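You operate a simulated robot arm through the tools that you are given. There is no shell and no other tool. Be economical: measure what you need, move in short steps, check, and stop when the job is done.

Carry out the task below with a simulated two-armed robot. There is one attempt and no reset: what you move stays moved.

## Task
Press the start button two times.

The check looks at the end state, three seconds after you hand in, the way a careful person would. Anything else that was tipped, shoved, dropped, spilled or broken makes it a failure.

## Robot
Two 7-joint arms with two-finger parallel grippers on one trunk, on a base that drives. Base frame: it is fixed to the floor where the robot stands at the start and does not move with it; the origin is under the middle of the robot, x ahead of it, y to its left, z up. Readings come in cm, degrees, newtons and seconds.
The left shoulder is at the start at [6, 14.3, 82.6], the right one opposite. Each reaches about 88.7 cm from its shoulder. Places, roughly: start button [70, 0, 140]. Payload 1.57 kg a hand.
The TCP of each hand is the grasp point between the finger pads, 3 cm short of the fingertips. In the tool frame z runs along the fingers and y along their closing line. Largest opening 11 cm; finger width 2.4, thickness 1.2; the body of the gripper, 4.8 by 11.2 cm, starts 7.8 cm behind the TCP.
Orientation is that of the tool frame in the base frame, as a unit quaternion [x, y, z, w]. With the fingers straight down and closing along the base's y, the tool's x points along the base's -x, its y along +y and its z along -z.

## Interface
- The arms move only by the tool drive_tool. It takes "left_steps", "right_steps" or both (then of equal length, played together; a hand with none holds still); each is a list of rows, each a list of 3 entries, a list of its own where there are three numbers: the closure in counts, from 0 (fully open) to 255 (shut), then the shift along the base's x, y, z in cm, then the turn, a rotation vector about the base's x, y, z in rad. In form: [[grip, [x, y, z], [wx, wy, wz]], ...]. A call has 1 to 12 rows; each row is the pose to reach, as a shift and turn from the pose commanded when the call began. Rows are played at 5 a second. More than 5 cm and 8.6 degrees between two rows, or a gripper value outside its range, and nothing of the call is played. A pose out of reach is approached as far as the arm can. The call stops where the force on the tool passes 40 N (or 10 N more than at its start, if that is more) or the arm is blocked; 0.2 s more then pass. Each finger travels about 4.5 cm/s and halts on what it meets, pressing with about 35 N; the grip force reading is that of the motor and also rises with nothing between the fingers. The clock runs only during rows and for 0.2 s after the last one: add rows that repeat a pose to give the fingers time. The reply holds the time, the measured pose of the TCP, the force on the tool along the base axes, the opening and the grip force, in the units named above and with some noise, and new pictures: "show" is both (left out), scene, wrist or none (wrist: the cameras of the hands that moved).
- Cameras (640 x 400 px; columns grow to the right, rows downward): "scene" is now at [6.18, 0.05, 146.76]; the picture's right is [0.02, -1.00, 0.00], its down [-0.47, -0.01, -0.88] and it looks along [0.88, 0.02, -0.47] (base axes); focal length 269 px, centre (320, 200). "left" rides on the left gripper at [7, -1.6, -14.1] in its tool frame; the picture's right is [0.23, 0.97, 0.00], its down [-0.86, 0.20, -0.48] and it looks along [-0.47, 0.11, 0.88] (tool axes); focal length 222 px, centre (320, 200). "right" rides on the right gripper at [7, 1.6, -14.1] in its tool frame; the picture's right is [-0.23, 0.97, 0.00], its down [-0.86, -0.20, -0.48] and it looks along [-0.47, -0.11, 0.88] (tool axes); focal length 222 px, centre (320, 200). There is no depth. A picture from a camera that has moved, and an enlarged one, comes with that camera's place and axes in the base frame and with its lens.
- move_column(by): slides the trunk up (or, below 0, down) by that many cm; the arms and the scene camera ride with it, the base frame stays. It gives what a move gives, with no picture.
- drive_base(legs): drives the robot by 1 to 6 legs, each [ahead, left, turn to the left] in cm, cm and degrees, along the robot's own axes; the way and the turn of a leg run together, so that a leg with both is an arc; at most 150 cm and 180 degrees a leg. The arms and the cameras ride along, it lands a little off, and it stops where it bumps. It gives what a move gives, and a new picture of the scene camera.
- pan_tilt(pan, tilt): turns the head with the scene camera to pan (to the left, within 86 degrees either way) and tilt (down, from -29 to 69), counted from straight ahead of the robot. It gives what a move gives, and a new picture of the scene camera.
- zoom(camera, box): a new picture of the part [left, top, right, bottom] of that camera's present view, enlarged. The clock stands still meanwhile.
- finish_job(): hands the job in; it is judged then, once.

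Work in short steps. Places have to be worked out from the pictures, the camera data and where the tool is seen: move nearer, look again, correct. Check each grasp and each placing, and mend what went wrong. You have 120 turns and 170 pictures in all, those below and enlarged ones among them. Open the grippers and draw the arms clear of the work before you hand the job in, unless the task says otherwise; then end with one line.

The tools are called after "Emit:" as a command line: name --argument value ..., lists and objects as JSON in quotes. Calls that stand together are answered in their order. drive_tool: Moves the arms, as the interface text tells. Its arguments: {"type":"object","properties":{"left_steps":{"type":"array"},"right_steps":{"type":"array"},"show":{"type":"string","enum":["both","scene","wrist","none"]}},"required":[]} The other tools are called the same way: move_column (by) slides the trunk up or down; drive_base (legs) drives the base; pan_tilt (pan, tilt) turns the head that bears the scene camera; zoom (camera, box) takes an enlarged picture of a part of a camera's view; finish_job () hands the job in.

At the start:

```text
time: 0.0
left_tool_pos: [47.4, 28.33, 100.06]
left_tcp_rot: [0.0, 1.0, 0.0, 0.001]
left_wrist_force: [0.3, 0.2, 0.4]
left_finger_gap: 11.01
left_finger_force: 0.0
right_tool_pos: [46.26, -19.7, 99.93]
right_tcp_rot: [0.0, 1.0, 0.0, -0.001]
right_wrist_force: [-0.1, 0.0, 0.6]
right_finger_gap: 10.98
right_finger_force: 0.1
trunk travel left (down, up): [-42.4, 16.6]
robot x, y, heading: [-0.24, 0.2, 0.1]
head pan, tilt: [1.3, 27.8]
```

scene: 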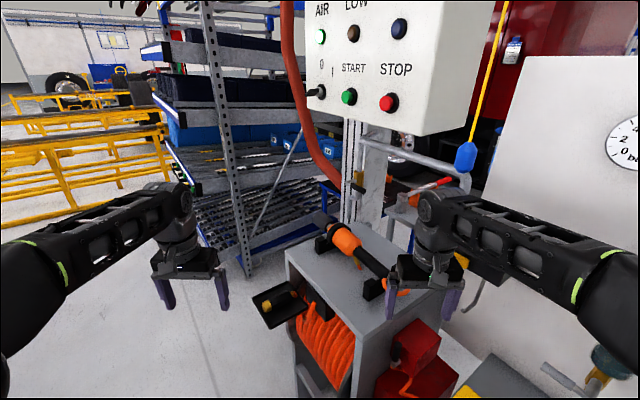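
right: 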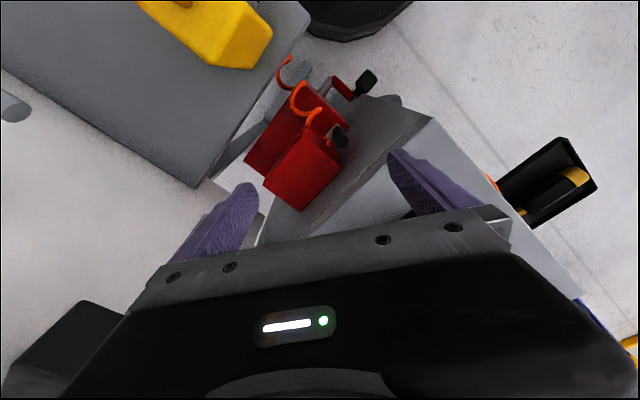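
left: 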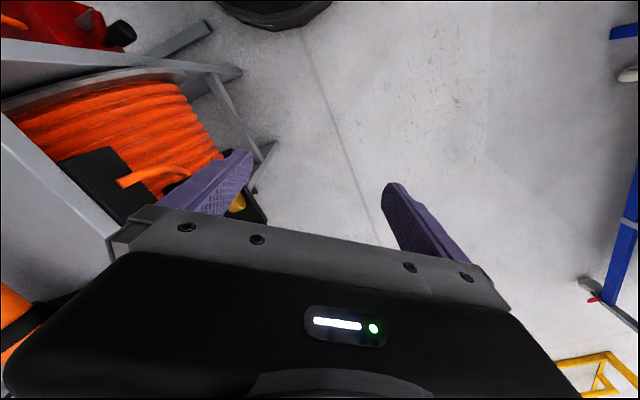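

The green START button appears at about (348, 97) in the scene picture. I'll level the head to see the panel squarely.

Emit:
pan_tilt --pan 0 --tilt 0

```text
time: 0.9
left_tool_pos: [47.63, 28.28, 99.93]
left_tcp_rot: [0.0, 1.0, 0.001, 0.0]
left_wrist_force: [0.0, 0.0, -0.3]
left_finger_gap: 10.98
left_finger_force: 0.1
right_tool_pos: [46.24, -19.67, 99.89]
right_tcp_rot: [0.001, 1.0, 0.0, 0.0]
right_wrist_force: [0.0, 0.3, -0.9]
right_finger_gap: 10.95
right_finger_force: 0.1
trunk travel left (down, up): [-42.4, 16.6]
robot x, y, heading: [0.08, -0.1, -0.0]
head pan, tilt: [0.0, 0.0]
camera scene: at [6.06, -0.16, 151.23], right [0.0, -1.0, 0.0], down [0.0, 0.0, -1.0], along [1.0, 0.0, 0.0], focal length 269 px, centre (320, 200)
```

scene: 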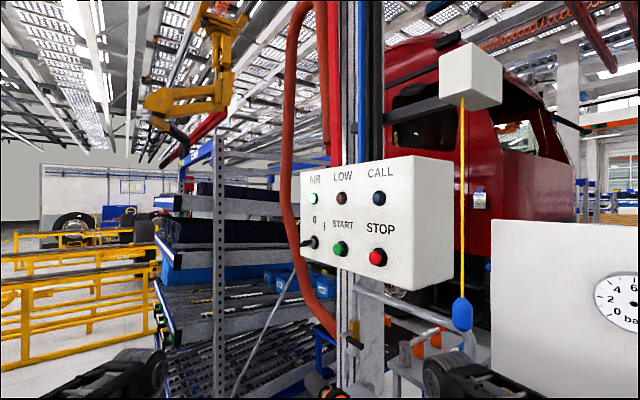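

Emit:
zoom --camera "scene" --box '[280, 140, 480, 310]'

```text
2.35 times, centred on (380, 225) of scene
camera zoom: at [6.06, -0.16, 151.23], right [0.0, -1.0, 0.0], down [0.0, 0.0, -1.0], along [1.0, 0.0, 0.0], focal length 632 px, centre (179, 141)
```

zoom: 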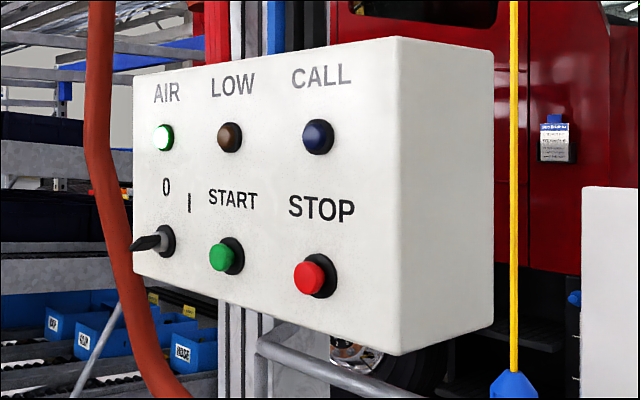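

The panel faces toward −x/+y, at roughly 45° yaw, so the left hand suits it. The right hand is close to under the panel's near corner, so I'll retract it before raising the trunk.

Emit:
drive_tool --right_steps '[[0, [-3, 0, 0], [0, 0, 0]], [0, [-6, 0, 0], [0, 0, 0]], [0, [-9, 0, -2], [0, 0, 0]], [0, [-12, 0, -4], [0, 0, 0]], [0, [-15, 0, -6], [0, 0, 0]]]' --show "scene"

Emit:
move_column --by 14

Emit:
pan_tilt --pan 0 --tilt 15

Emit:
zoom --camera "scene" --box '[280, 140, 480, 310]'

```text
time: 2.2
left_tool_pos: [47.58, 28.28, 100.07]
left_tcp_rot: [0.0, 1.0, 0.0, 0.001]
left_wrist_force: [0.2, -1.0, -0.8]
left_finger_gap: 10.99
left_finger_force: 0.1
right_tool_pos: [31.98, -19.97, 94.54]
right_tcp_rot: [-0.002, 1.0, 0.001, 0.013]
right_wrist_force: [1.6, -0.6, 15.0]
right_finger_gap: 10.99
right_finger_force: 0.0
trunk travel left (down, up): [-42.4, 16.6]
robot x, y, heading: [-0.27, 0.18, -0.0]
head pan, tilt: [0.0, 0.0]
stopped in row 5 (right hand): the force on the tool passed its limit (the readings are from after the stop); the commanded pose is now the measured one
camera scene: at [6.06, -0.2, 151.26], right [0.0, -1.0, 0.0], down [0.0, 0.0, -1.0], along [1.0, 0.0, 0.0], focal length 269 px, centre (320, 200)
```

scene: 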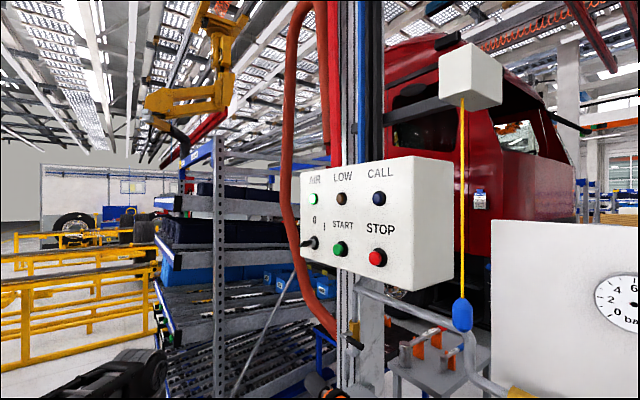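

```text
time: 3.9
left_tool_pos: [47.7, 28.38, 113.92]
left_tcp_rot: [0.001, 1.0, 0.001, 0.0]
left_wrist_force: [-0.6, -0.7, 0.1]
left_finger_gap: 11.01
left_finger_force: 0.1
right_tool_pos: [31.66, -19.77, 108.27]
right_tcp_rot: [-0.003, 1.0, 0.0, 0.01]
right_wrist_force: [-0.1, 0.5, -0.6]
right_finger_gap: 10.99
right_finger_force: 0.0
trunk travel left (down, up): [-56.4, 2.6]
robot x, y, heading: [-0.0, -0.1, -0.2]
head pan, tilt: [0.0, 0.0]
```

```text
time: 4.7
left_tool_pos: [47.63, 28.32, 113.88]
left_tcp_rot: [0.0, 1.0, 0.0, 0.001]
left_wrist_force: [0.0, -0.9, -0.8]
left_finger_gap: 11.01
left_finger_force: 0.0
right_tool_pos: [31.74, -19.82, 108.35]
right_tcp_rot: [-0.003, 1.0, -0.001, 0.011]
right_wrist_force: [-0.1, 0.3, 0.1]
right_finger_gap: 11.0
right_finger_force: 0.0
trunk travel left (down, up): [-56.4, 2.6]
robot x, y, heading: [0.21, 0.02, 0.3]
head pan, tilt: [0.0, 15.0]
camera scene: at [6.41, -0.16, 162.83], right [0.0, -1.0, 0.0], down [-0.26, 0.0, -0.97], along [0.97, 0.0, -0.26], focal length 269 px, centre (320, 200)
```

scene: 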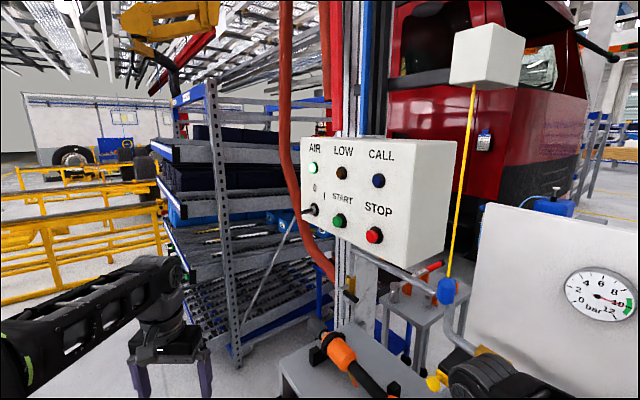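

```text
2.35 times, centred on (380, 225) of scene
camera zoom: at [6.41, -0.16, 162.83], right [0.0, -1.0, 0.0], down [-0.26, 0.0, -0.97], along [0.97, 0.0, -0.26], focal length 632 px, centre (179, 141)
```

zoom: 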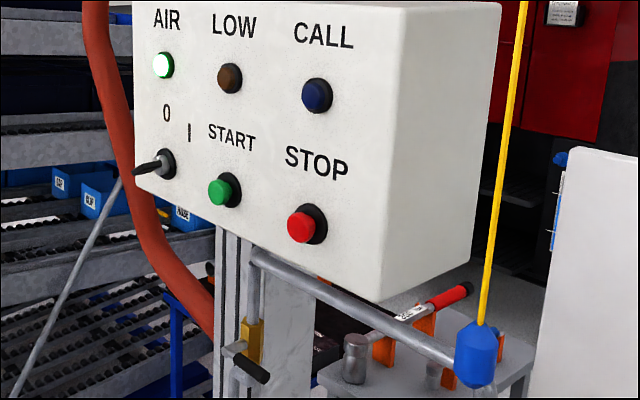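

Triangulating the two views puts the START cap near [73, −4.3, 138.7], with the panel's inward normal around (0.63, −0.78, 0). Next I close the left gripper and pitch it to point forward while raising it, well short of the panel.

Emit:
drive_tool --left_steps '[[255, [0, 0, 2], [0, -0.143, 0]], [255, [0, 0, 4], [0, -0.286, 0]], [255, [1, 0, 6], [0, -0.428, 0]], [255, [2, 0, 8], [0, -0.571, 0]], [255, [3, 0, 10], [0, -0.714, 0]], [255, [4, 0, 12], [0, -0.857, 0]], [255, [5, 0, 14], [0, -1.0, 0]], [255, [6, 0, 16], [0, -1.142, 0]], [255, [7, 0, 18], [0, -1.285, 0]], [255, [8, 0, 20], [0, -1.428, 0]], [255, [9, 0, 22], [0, -1.571, 0]]]'

```text
time: 7.1
left_tool_pos: [56.8, 28.54, 135.85]
left_tcp_rot: [-0.001, 0.706, 0.0, 0.708]
left_wrist_force: [-0.8, -0.9, 0.1]
left_finger_gap: 0.0
left_finger_force: 21.4
right_tool_pos: [31.96, -19.84, 108.35]
right_tcp_rot: [-0.002, 1.0, 0.0, 0.011]
right_wrist_force: [-0.1, 0.0, -0.1]
right_finger_gap: 10.99
right_finger_force: 0.0
trunk travel left (down, up): [-56.4, 2.6]
robot x, y, heading: [-0.24, -0.14, -0.1]
head pan, tilt: [0.0, 15.0]
camera scene: at [6.47, -0.13, 162.82], right [0.0, -1.0, 0.0], down [-0.26, 0.0, -0.97], along [0.97, 0.0, -0.26], focal length 269 px, centre (320, 200)
camera left: at [42.62, 26.85, 128.84], right [0.0, 0.97, -0.23], down [-0.48, 0.2, 0.85], along [0.88, 0.11, 0.47], focal length 222 px, centre (320, 200)
```

scene: 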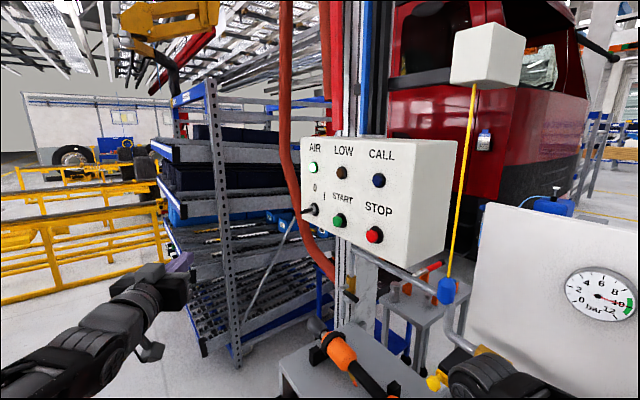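
left: 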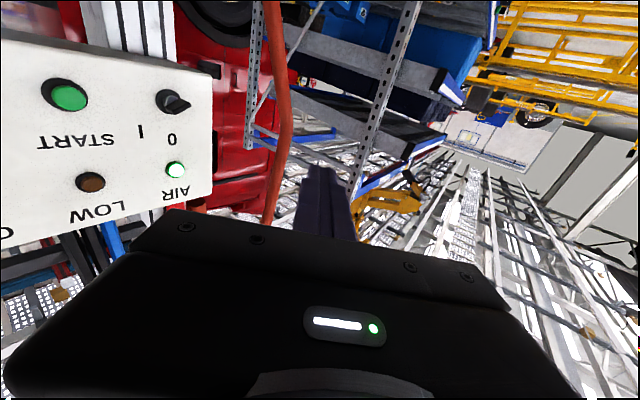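

The wrist view agrees: cap near [74.3, −4.3, 138.5]. Now I yaw the hand about −51° and move it to a standoff in front of the button.

Emit:
drive_tool --left_steps '[[255, [0.3, -2.6, 0.4], [0, 0, -0.127]], [255, [0.8, -5.2, 0.8], [0, 0, -0.254]], [255, [1.5, -7.8, 1.2], [0, 0, -0.381]], [255, [2.5, -10.4, 1.6], [0, 0, -0.508]], [255, [3.7, -13, 2], [0, 0, -0.636]], [255, [5, -15.8, 2.3], [0, 0, -0.763]], [255, [6.3, -18.6, 2.6], [0, 0, -0.89]]]'

```text
time: 8.7
left_tool_pos: [62.66, 9.71, 138.43]
left_tcp_rot: [0.305, 0.638, -0.305, 0.638]
left_wrist_force: [-0.3, 1.0, 0.3]
left_finger_gap: 0.0
left_finger_force: 20.8
right_tool_pos: [31.9, -19.85, 108.44]
right_tcp_rot: [-0.003, 1.0, -0.001, 0.01]
right_wrist_force: [-0.5, -0.1, 0.4]
right_finger_gap: 11.01
right_finger_force: 0.0
trunk travel left (down, up): [-56.4, 2.6]
robot x, y, heading: [-0.07, -0.01, 0.2]
head pan, tilt: [0.0, 15.0]
camera scene: at [6.52, -0.2, 162.82], right [0.0, -1.0, 0.0], down [-0.26, 0.0, -0.97], along [0.97, 0.0, -0.26], focal length 269 px, centre (320, 200)
camera left: at [52.44, 19.57, 131.46], right [0.76, 0.61, -0.23], down [-0.14, 0.5, 0.86], along [0.64, -0.61, 0.47], focal length 222 px, centre (320, 200)
```

scene: 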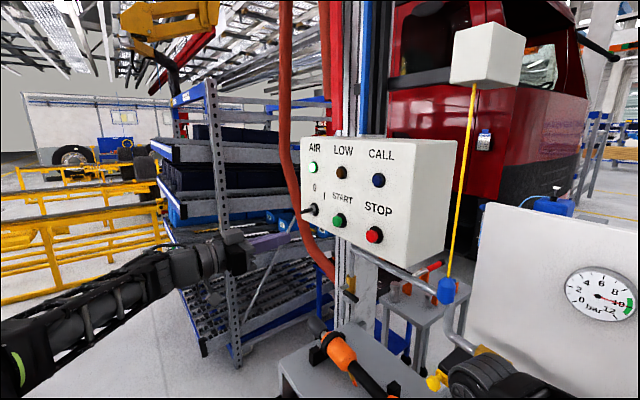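
left: 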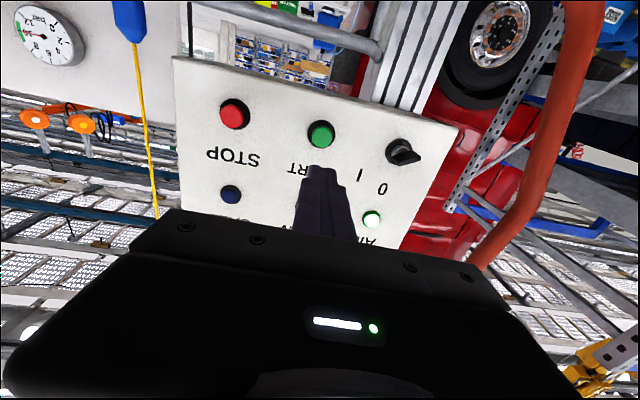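

The cap re-triangulates to about [74.1, −4.3, 138.2], 15 cm straight ahead of the tips along the tool axis. I'll advance 12 cm and recheck.

Emit:
drive_tool --left_steps '[[255, [1.9, -2.3, 0], [0, 0, 0]], [255, [3.8, -4.65, -0.1], [0, 0, 0]], [255, [5.7, -7.0, -0.1], [0, 0, 0]], [255, [7.0, -8.5, -0.2], [0, 0, 0]], [255, [7.6, -9.3, -0.2], [0, 0, 0]]]'

Emit:
zoom --camera "scene" --box '[280, 140, 480, 310]'

```text
time: 9.9
left_tool_pos: [70.6, 0.3, 138.51]
left_tcp_rot: [0.304, 0.638, -0.304, 0.638]
left_wrist_force: [0.0, 0.6, -0.2]
left_finger_gap: 0.0
left_finger_force: 21.7
right_tool_pos: [31.88, -19.96, 108.45]
right_tcp_rot: [-0.003, 1.0, 0.0, 0.011]
right_wrist_force: [-1.1, -0.4, -0.3]
right_finger_gap: 10.99
right_finger_force: 0.1
trunk travel left (down, up): [-56.4, 2.6]
robot x, y, heading: [-0.31, -0.04, 0.0]
head pan, tilt: [0.0, 15.0]
camera scene: at [6.45, -0.2, 162.82], right [0.0, -1.0, 0.0], down [-0.26, 0.0, -0.97], along [0.97, 0.0, -0.26], focal length 269 px, centre (320, 200)
camera left: at [60.34, 10.15, 131.6], right [0.76, 0.61, -0.23], down [-0.15, 0.5, 0.85], along [0.64, -0.61, 0.47], focal length 222 px, centre (320, 200)
```

scene: 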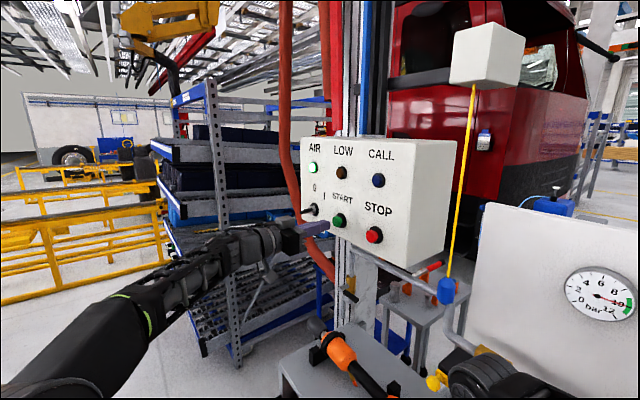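
left: 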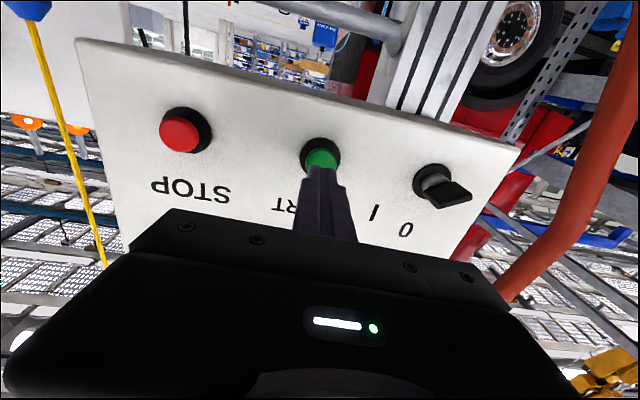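

```text
2.35 times, centred on (380, 225) of scene
camera zoom: at [6.45, -0.2, 162.82], right [0.0, -1.0, 0.0], down [-0.26, 0.0, -0.97], along [0.97, 0.0, -0.26], focal length 632 px, centre (179, 141)
```

zoom: 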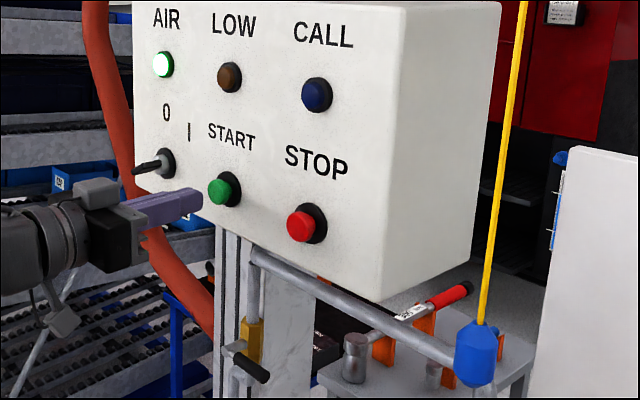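

The tips are lined up with the cap, with about 2.7 cm left to go. I'll creep in along the axis and watch the force.

Emit:
drive_tool --left_steps '[[255, [0.63, -0.78, 0], [0, 0, 0]], [255, [1.07, -1.32, 0], [0, 0, 0]], [255, [1.32, -1.63, 0], [0, 0, 0]], [255, [1.51, -1.86, 0], [0, 0, 0]]]'

Emit:
zoom --camera "scene" --box '[300, 180, 400, 260]'

```text
time: 10.9
left_tool_pos: [72.02, -1.52, 138.47]
left_tcp_rot: [0.304, 0.638, -0.305, 0.639]
left_wrist_force: [-0.2, -0.7, -0.3]
left_finger_gap: 0.02
left_finger_force: 21.1
right_tool_pos: [31.85, -19.91, 108.34]
right_tcp_rot: [-0.003, 1.0, 0.0, 0.01]
right_wrist_force: [-0.2, 0.7, 0.2]
right_finger_gap: 11.0
right_finger_force: 0.1
trunk travel left (down, up): [-56.4, 2.6]
robot x, y, heading: [0.14, 0.0, -0.3]
head pan, tilt: [0.0, 15.0]
camera scene: at [6.41, -0.17, 162.83], right [0.0, -1.0, 0.0], down [-0.26, 0.0, -0.97], along [0.97, 0.0, -0.26], focal length 269 px, centre (320, 200)
camera left: at [61.9, 8.44, 131.5], right [0.76, 0.61, -0.23], down [-0.15, 0.5, 0.85], along [0.64, -0.61, 0.47], focal length 222 px, centre (320, 200)
```

scene: 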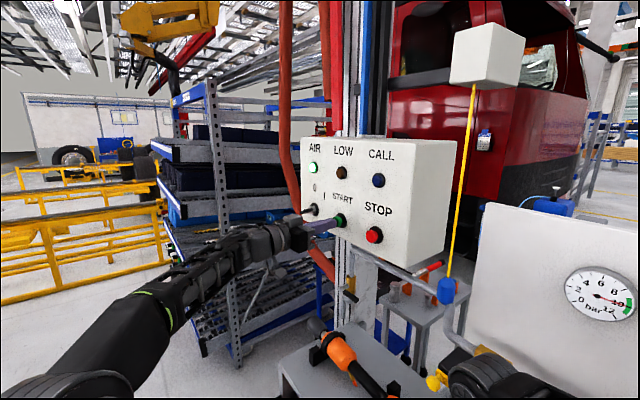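
left: 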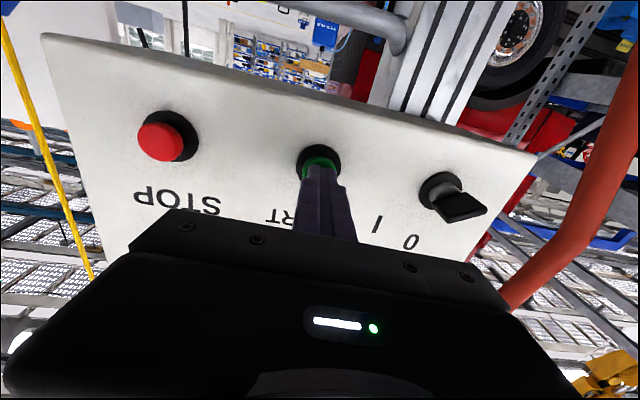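

```text
5.00 times, centred on (350, 220) of scene
camera zoom: at [6.41, -0.17, 162.83], right [0.0, -1.0, 0.0], down [-0.26, 0.0, -0.97], along [0.97, 0.0, -0.26], focal length 1344 px, centre (170, 100)
```

zoom: 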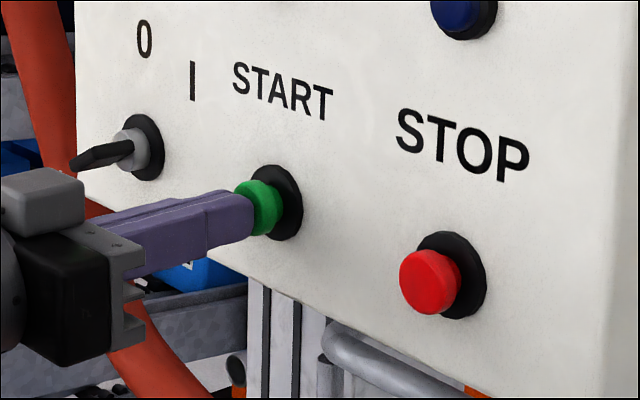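

The fingertips are just short of the cap and a touch low. I'll raise 0.3 cm and press in small steps.

Emit:
drive_tool --left_steps '[[255, [0, 0, 0.3], [0, 0, 0]], [255, [0.13, -0.16, 0.3], [0, 0, 0]], [255, [0.25, -0.31, 0.3], [0, 0, 0]], [255, [0.38, -0.47, 0.3], [0, 0, 0]]]' --show "none"

Emit:
zoom --camera "scene" --box '[300, 180, 400, 260]'

```text
time: 11.9
left_tool_pos: [72.32, -1.89, 138.62]
left_tcp_rot: [0.304, 0.638, -0.304, 0.638]
left_wrist_force: [-3.6, 2.0, -3.0]
left_finger_gap: 0.0
left_finger_force: 21.3
right_tool_pos: [31.72, -19.95, 108.43]
right_tcp_rot: [-0.002, 1.0, 0.0, 0.01]
right_wrist_force: [0.2, -0.1, 0.3]
right_finger_gap: 11.0
right_finger_force: 0.1
trunk travel left (down, up): [-56.4, 2.6]
robot x, y, heading: [0.05, 0.05, 0.1]
head pan, tilt: [0.0, 15.0]
```

```text
5.00 times, centred on (350, 220) of scene
camera zoom: at [6.36, -0.14, 162.82], right [0.0, -1.0, 0.0], down [-0.26, 0.0, -0.97], along [0.97, 0.0, -0.26], focal length 1344 px, centre (170, 100)
```

zoom: 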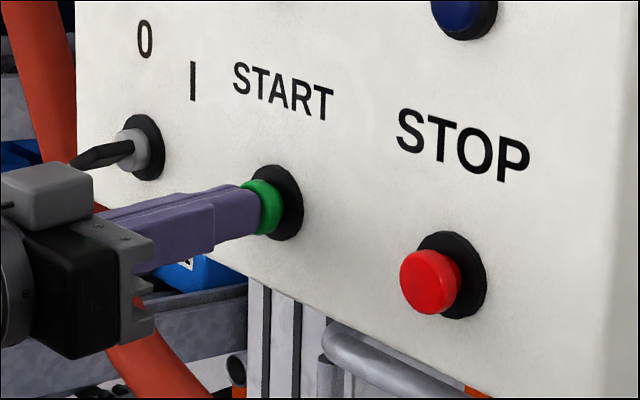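

In contact at about 5 N, and the cap is starting to move in. I'll continue until the force shows the end of its travel.

Emit:
drive_tool --left_steps '[[255, [0.1, -0.12, 0], [0, 0, 0]], [255, [0.19, -0.23, 0], [0, 0, 0]], [255, [0.28, -0.35, 0], [0, 0, 0]], [255, [0.28, -0.35, 0], [0, 0, 0]]]' --show "none"

Emit:
zoom --camera "scene" --box '[300, 160, 400, 240]'

```text
time: 12.9
left_tool_pos: [72.65, -2.14, 138.79]
left_tcp_rot: [0.303, 0.638, -0.305, 0.639]
left_wrist_force: [-6.2, 5.4, -5.6]
left_finger_gap: 0.0
left_finger_force: 21.4
right_tool_pos: [31.83, -19.79, 108.48]
right_tcp_rot: [-0.002, 1.0, 0.0, 0.01]
right_wrist_force: [0.7, 0.1, -0.7]
right_finger_gap: 11.0
right_finger_force: 0.1
trunk travel left (down, up): [-56.4, 2.6]
robot x, y, heading: [0.01, 0.06, 0.2]
head pan, tilt: [0.0, 15.0]
```

```text
5.00 times, centred on (350, 200) of scene
camera zoom: at [6.34, -0.05, 162.83], right [0.0, -1.0, 0.0], down [-0.26, 0.0, -0.97], along [0.97, 0.0, -0.26], focal length 1344 px, centre (170, 200)
```

zoom: 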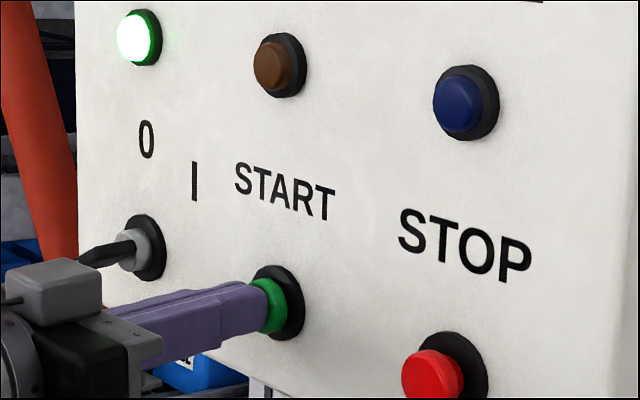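

Force is ~10 N and rising smoothly, with the cap still sliding in. I'll go further, without backing off.

Emit:
drive_tool --left_steps '[[255, [0.1, -0.12, 0], [0, 0, 0]], [255, [0.19, -0.23, 0], [0, 0, 0]], [255, [0.28, -0.35, 0], [0, 0, 0]], [255, [0.28, -0.35, 0], [0, 0, 0]]]' --show "none"

Emit:
zoom --camera "scene" --box '[300, 160, 400, 240]'

```text
time: 13.9
left_tool_pos: [72.83, -2.1, 138.85]
left_tcp_rot: [0.302, 0.638, -0.303, 0.64]
left_wrist_force: [-18.5, 16.9, -7.8]
left_finger_gap: 0.0
left_finger_force: 21.2
right_tool_pos: [31.59, -19.55, 108.51]
right_tcp_rot: [-0.003, 1.0, -0.001, 0.011]
right_wrist_force: [0.5, 0.1, -0.8]
right_finger_gap: 10.99
right_finger_force: 0.1
trunk travel left (down, up): [-56.4, 2.6]
robot x, y, heading: [0.24, 0.1, -0.1]
head pan, tilt: [0.0, 15.0]
```

```text
5.00 times, centred on (350, 200) of scene
camera zoom: at [6.09, 0.22, 162.83], right [0.0, -1.0, 0.0], down [-0.26, 0.0, -0.97], along [0.97, 0.0, -0.26], focal length 1344 px, centre (170, 200)
```

zoom: 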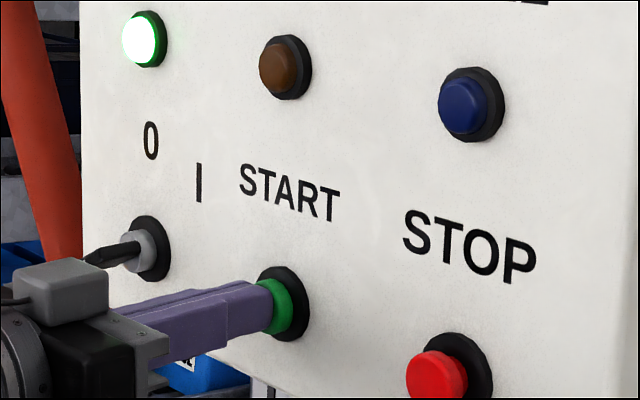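

Force jumped to ~26 N with no more travel, so the button is bottomed: that is press one. Now I back off 2.5 cm to release it fully.

Emit:
drive_tool --left_steps '[[255, [-0.63, 0.78, 0], [0, 0, 0]], [255, [-1.26, 1.55, 0], [0, 0, 0]], [255, [-1.7, 2.1, 0], [0, 0, 0]], [255, [-1.7, 2.1, 0], [0, 0, 0]], [255, [-1.7, 2.1, 0], [0, 0, 0]]]' --show "wrist"

Emit:
zoom --camera "scene" --box '[300, 160, 400, 240]'

```text
time: 15.1
left_tool_pos: [71.25, -0.24, 138.7]
left_tcp_rot: [0.304, 0.637, -0.305, 0.639]
left_wrist_force: [0.0, 0.1, -1.6]
left_finger_gap: 0.0
left_finger_force: 21.0
right_tool_pos: [31.93, -19.84, 108.31]
right_tcp_rot: [-0.002, 1.0, 0.0, 0.01]
right_wrist_force: [-0.4, 0.2, -0.4]
right_finger_gap: 11.02
right_finger_force: 0.0
trunk travel left (down, up): [-56.4, 2.6]
robot x, y, heading: [-0.03, -0.56, -0.0]
head pan, tilt: [0.0, 15.0]
camera left: at [61.0, 9.57, 131.79], right [0.76, 0.61, -0.23], down [-0.15, 0.5, 0.85], along [0.64, -0.61, 0.47], focal length 222 px, centre (320, 200)
```

left: 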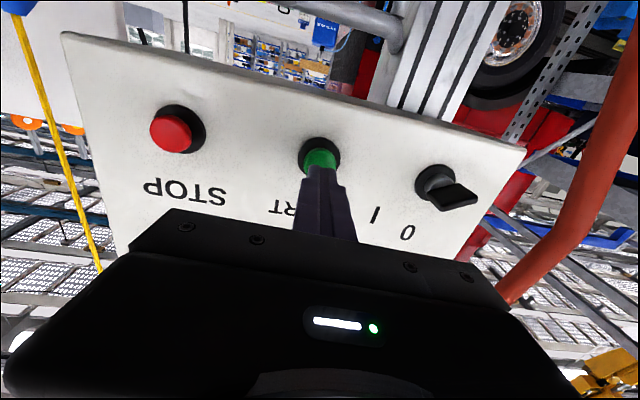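

```text
5.00 times, centred on (350, 200) of scene
camera zoom: at [6.41, -0.15, 162.83], right [0.0, -1.0, 0.0], down [-0.26, 0.0, -0.97], along [0.97, 0.0, -0.26], focal length 1344 px, centre (170, 200)
```

zoom: 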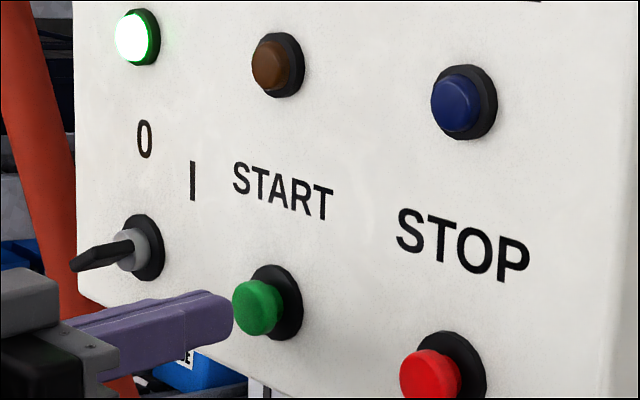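

The cap is fully back out and the tip is clear of it. Second press: the same monotonic stroke to the same bottomed pose, then a full release.

Emit:
drive_tool --left_steps '[[255, [0.5, -0.62, 0], [0, 0, 0]], [255, [0.9, -1.11, 0], [0, 0, 0]], [255, [1.15, -1.42, 0], [0, 0, 0]], [255, [1.4, -1.73, 0], [0, 0, 0]], [255, [1.6, -1.97, 0], [0, 0, 0]], [255, [1.7, -2.1, 0], [0, 0, 0]], [255, [1.7, -2.1, 0], [0, 0, 0]]]' --show "none"

Emit:
zoom --camera "scene" --box '[300, 160, 400, 240]'

```text
time: 16.7
left_tool_pos: [72.62, -2.14, 138.79]
left_tcp_rot: [0.304, 0.638, -0.305, 0.639]
left_wrist_force: [-21.3, 15.4, -10.9]
left_finger_gap: 0.0
left_finger_force: 21.4
right_tool_pos: [31.59, -19.55, 108.51]
right_tcp_rot: [-0.003, 1.0, 0.0, 0.012]
right_wrist_force: [0.4, 0.2, 0.5]
right_finger_gap: 11.01
right_finger_force: 0.0
trunk travel left (down, up): [-56.4, 2.6]
robot x, y, heading: [-0.36, -0.17, -0.0]
head pan, tilt: [0.0, 15.0]
```

```text
5.00 times, centred on (350, 200) of scene
camera zoom: at [6.06, 0.19, 162.83], right [0.0, -1.0, 0.0], down [-0.26, 0.0, -0.97], along [0.97, 0.0, -0.26], focal length 1344 px, centre (170, 200)
```

zoom: 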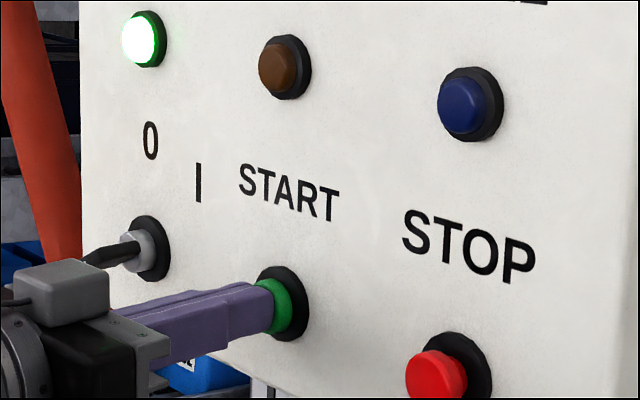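

The second press bottomed at ~28 N, just like the first. Now I retract straight back along the normal.

Emit:
drive_tool --left_steps '[[255, [-1.26, 1.55, 0], [0, 0, 0]], [255, [-3.1, 3.9, 0], [0, 0, 0]], [255, [-5.0, 6.2, 0], [0, 0, 0]], [255, [-6.9, 8.5, 0], [0, 0, 0]], [255, [-8.8, 10.9, 0], [0, 0, 0]], [255, [-10.7, 13.2, 0], [0, 0, 0]], [255, [-12.6, 15.5, 0], [0, 0, 0]]]'

Emit:
zoom --camera "scene" --box '[300, 130, 400, 250]'

```text
time: 18.3
left_tool_pos: [60.24, 12.96, 138.59]
left_tcp_rot: [0.304, 0.637, -0.305, 0.639]
left_wrist_force: [0.4, 0.2, -0.9]
left_finger_gap: 0.02
left_finger_force: 21.4
right_tool_pos: [31.79, -19.84, 108.41]
right_tcp_rot: [-0.003, 1.0, 0.0, 0.01]
right_wrist_force: [-0.2, 0.8, 0.3]
right_finger_gap: 10.99
right_finger_force: 0.0
trunk travel left (down, up): [-56.4, 2.6]
robot x, y, heading: [0.27, 0.1, -0.1]
head pan, tilt: [0.0, 15.0]
camera scene: at [6.34, -0.1, 162.83], right [0.0, -1.0, 0.0], down [-0.26, 0.0, -0.97], along [0.97, 0.0, -0.26], focal length 269 px, centre (320, 200)
camera left: at [50.0, 22.84, 131.65], right [0.76, 0.61, -0.23], down [-0.15, 0.5, 0.85], along [0.64, -0.61, 0.47], focal length 222 px, centre (320, 200)
```

scene: 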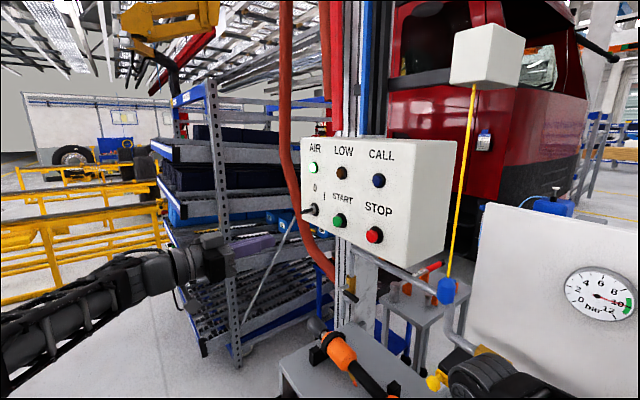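
left: 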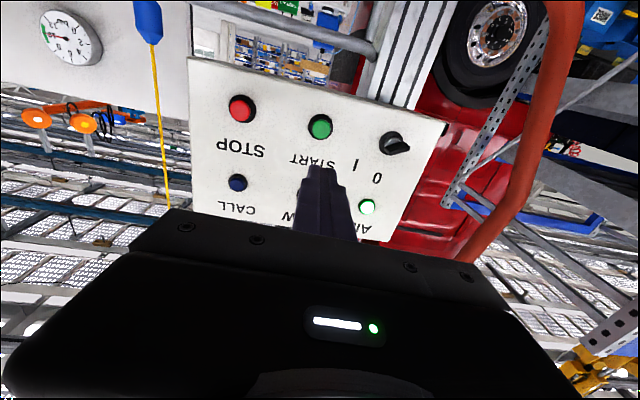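

```text
3.33 times, centred on (350, 190) of scene
camera zoom: at [6.34, -0.1, 162.83], right [0.0, -1.0, 0.0], down [-0.26, 0.0, -0.97], along [0.97, 0.0, -0.26], focal length 896 px, centre (220, 233)
```

zoom: 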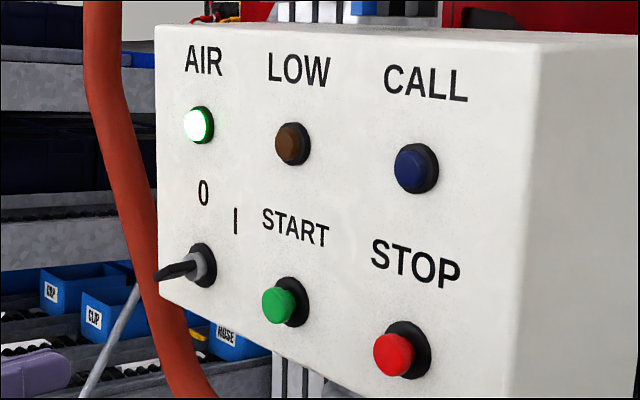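

Something new is visible just above the panel, so I'll take a closer look.

Emit:
zoom --camera "scene" --box '[270, 80, 400, 160]'

```text
4.92 times, centred on (335, 120) of scene
camera zoom: at [6.34, -0.1, 162.83], right [0.0, -1.0, 0.0], down [-0.26, 0.0, -0.97], along [0.97, 0.0, -0.26], focal length 1323 px, centre (246, 594)
```

zoom: 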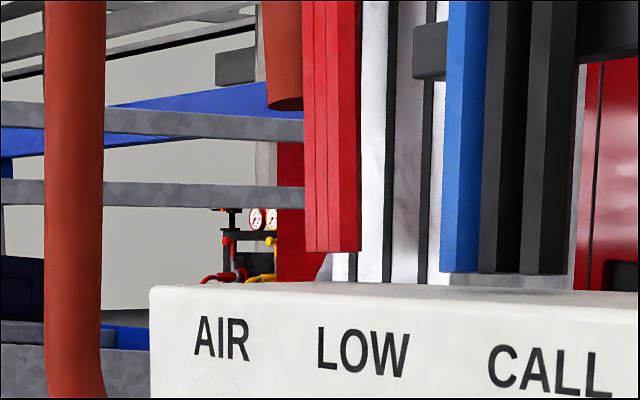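

That's a background item (gauges far behind the rack), not anything I touched. I'll open the gripper and draw the arm further clear.

Emit:
drive_tool --left_steps '[[200, [-2.5, 3, 0], [0, 0, 0]], [100, [-5, 6, 0], [0, 0, 0]], [0, [-7.5, 9, 0], [0, 0, 0]], [0, [-9, 11, 0], [0, 0, 0]], [0, [-9, 11, 0], [0, 0, 0]], [0, [-9, 11, 0], [0, 0, 0]], [0, [-9, 11, 0], [0, 0, 0]]]' --show "scene"

```text
time: 19.9
left_tool_pos: [51.14, 23.77, 138.77]
left_tcp_rot: [0.303, 0.638, -0.304, 0.639]
left_wrist_force: [-1.1, 0.2, 0.0]
left_finger_gap: 11.01
left_finger_force: 0.1
right_tool_pos: [31.73, -19.83, 108.33]
right_tcp_rot: [-0.003, 1.0, -0.001, 0.011]
right_wrist_force: [-1.0, 0.1, 0.2]
right_finger_gap: 10.99
right_finger_force: 0.1
trunk travel left (down, up): [-56.4, 2.6]
robot x, y, heading: [0.09, 0.04, 0.0]
head pan, tilt: [0.0, 15.0]
camera scene: at [6.41, -0.16, 162.83], right [0.0, -1.0, 0.0], down [-0.26, 0.0, -0.97], along [0.97, 0.0, -0.26], focal length 269 px, centre (320, 200)
```

scene: 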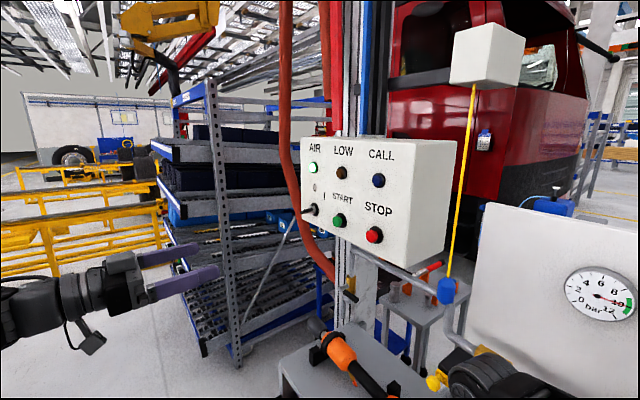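

START has been pressed twice, each time bottomed and fully released. The arms are clear, the grippers are open, and the panel and everything around it look undisturbed, so I'm handing in.

Emit:
finish_job

```text
The job is handed in.
```

I pressed the START button twice, bottoming it out and fully releasing it each time; no lamp on the panel changed, so I can't confirm the machine registered the presses.
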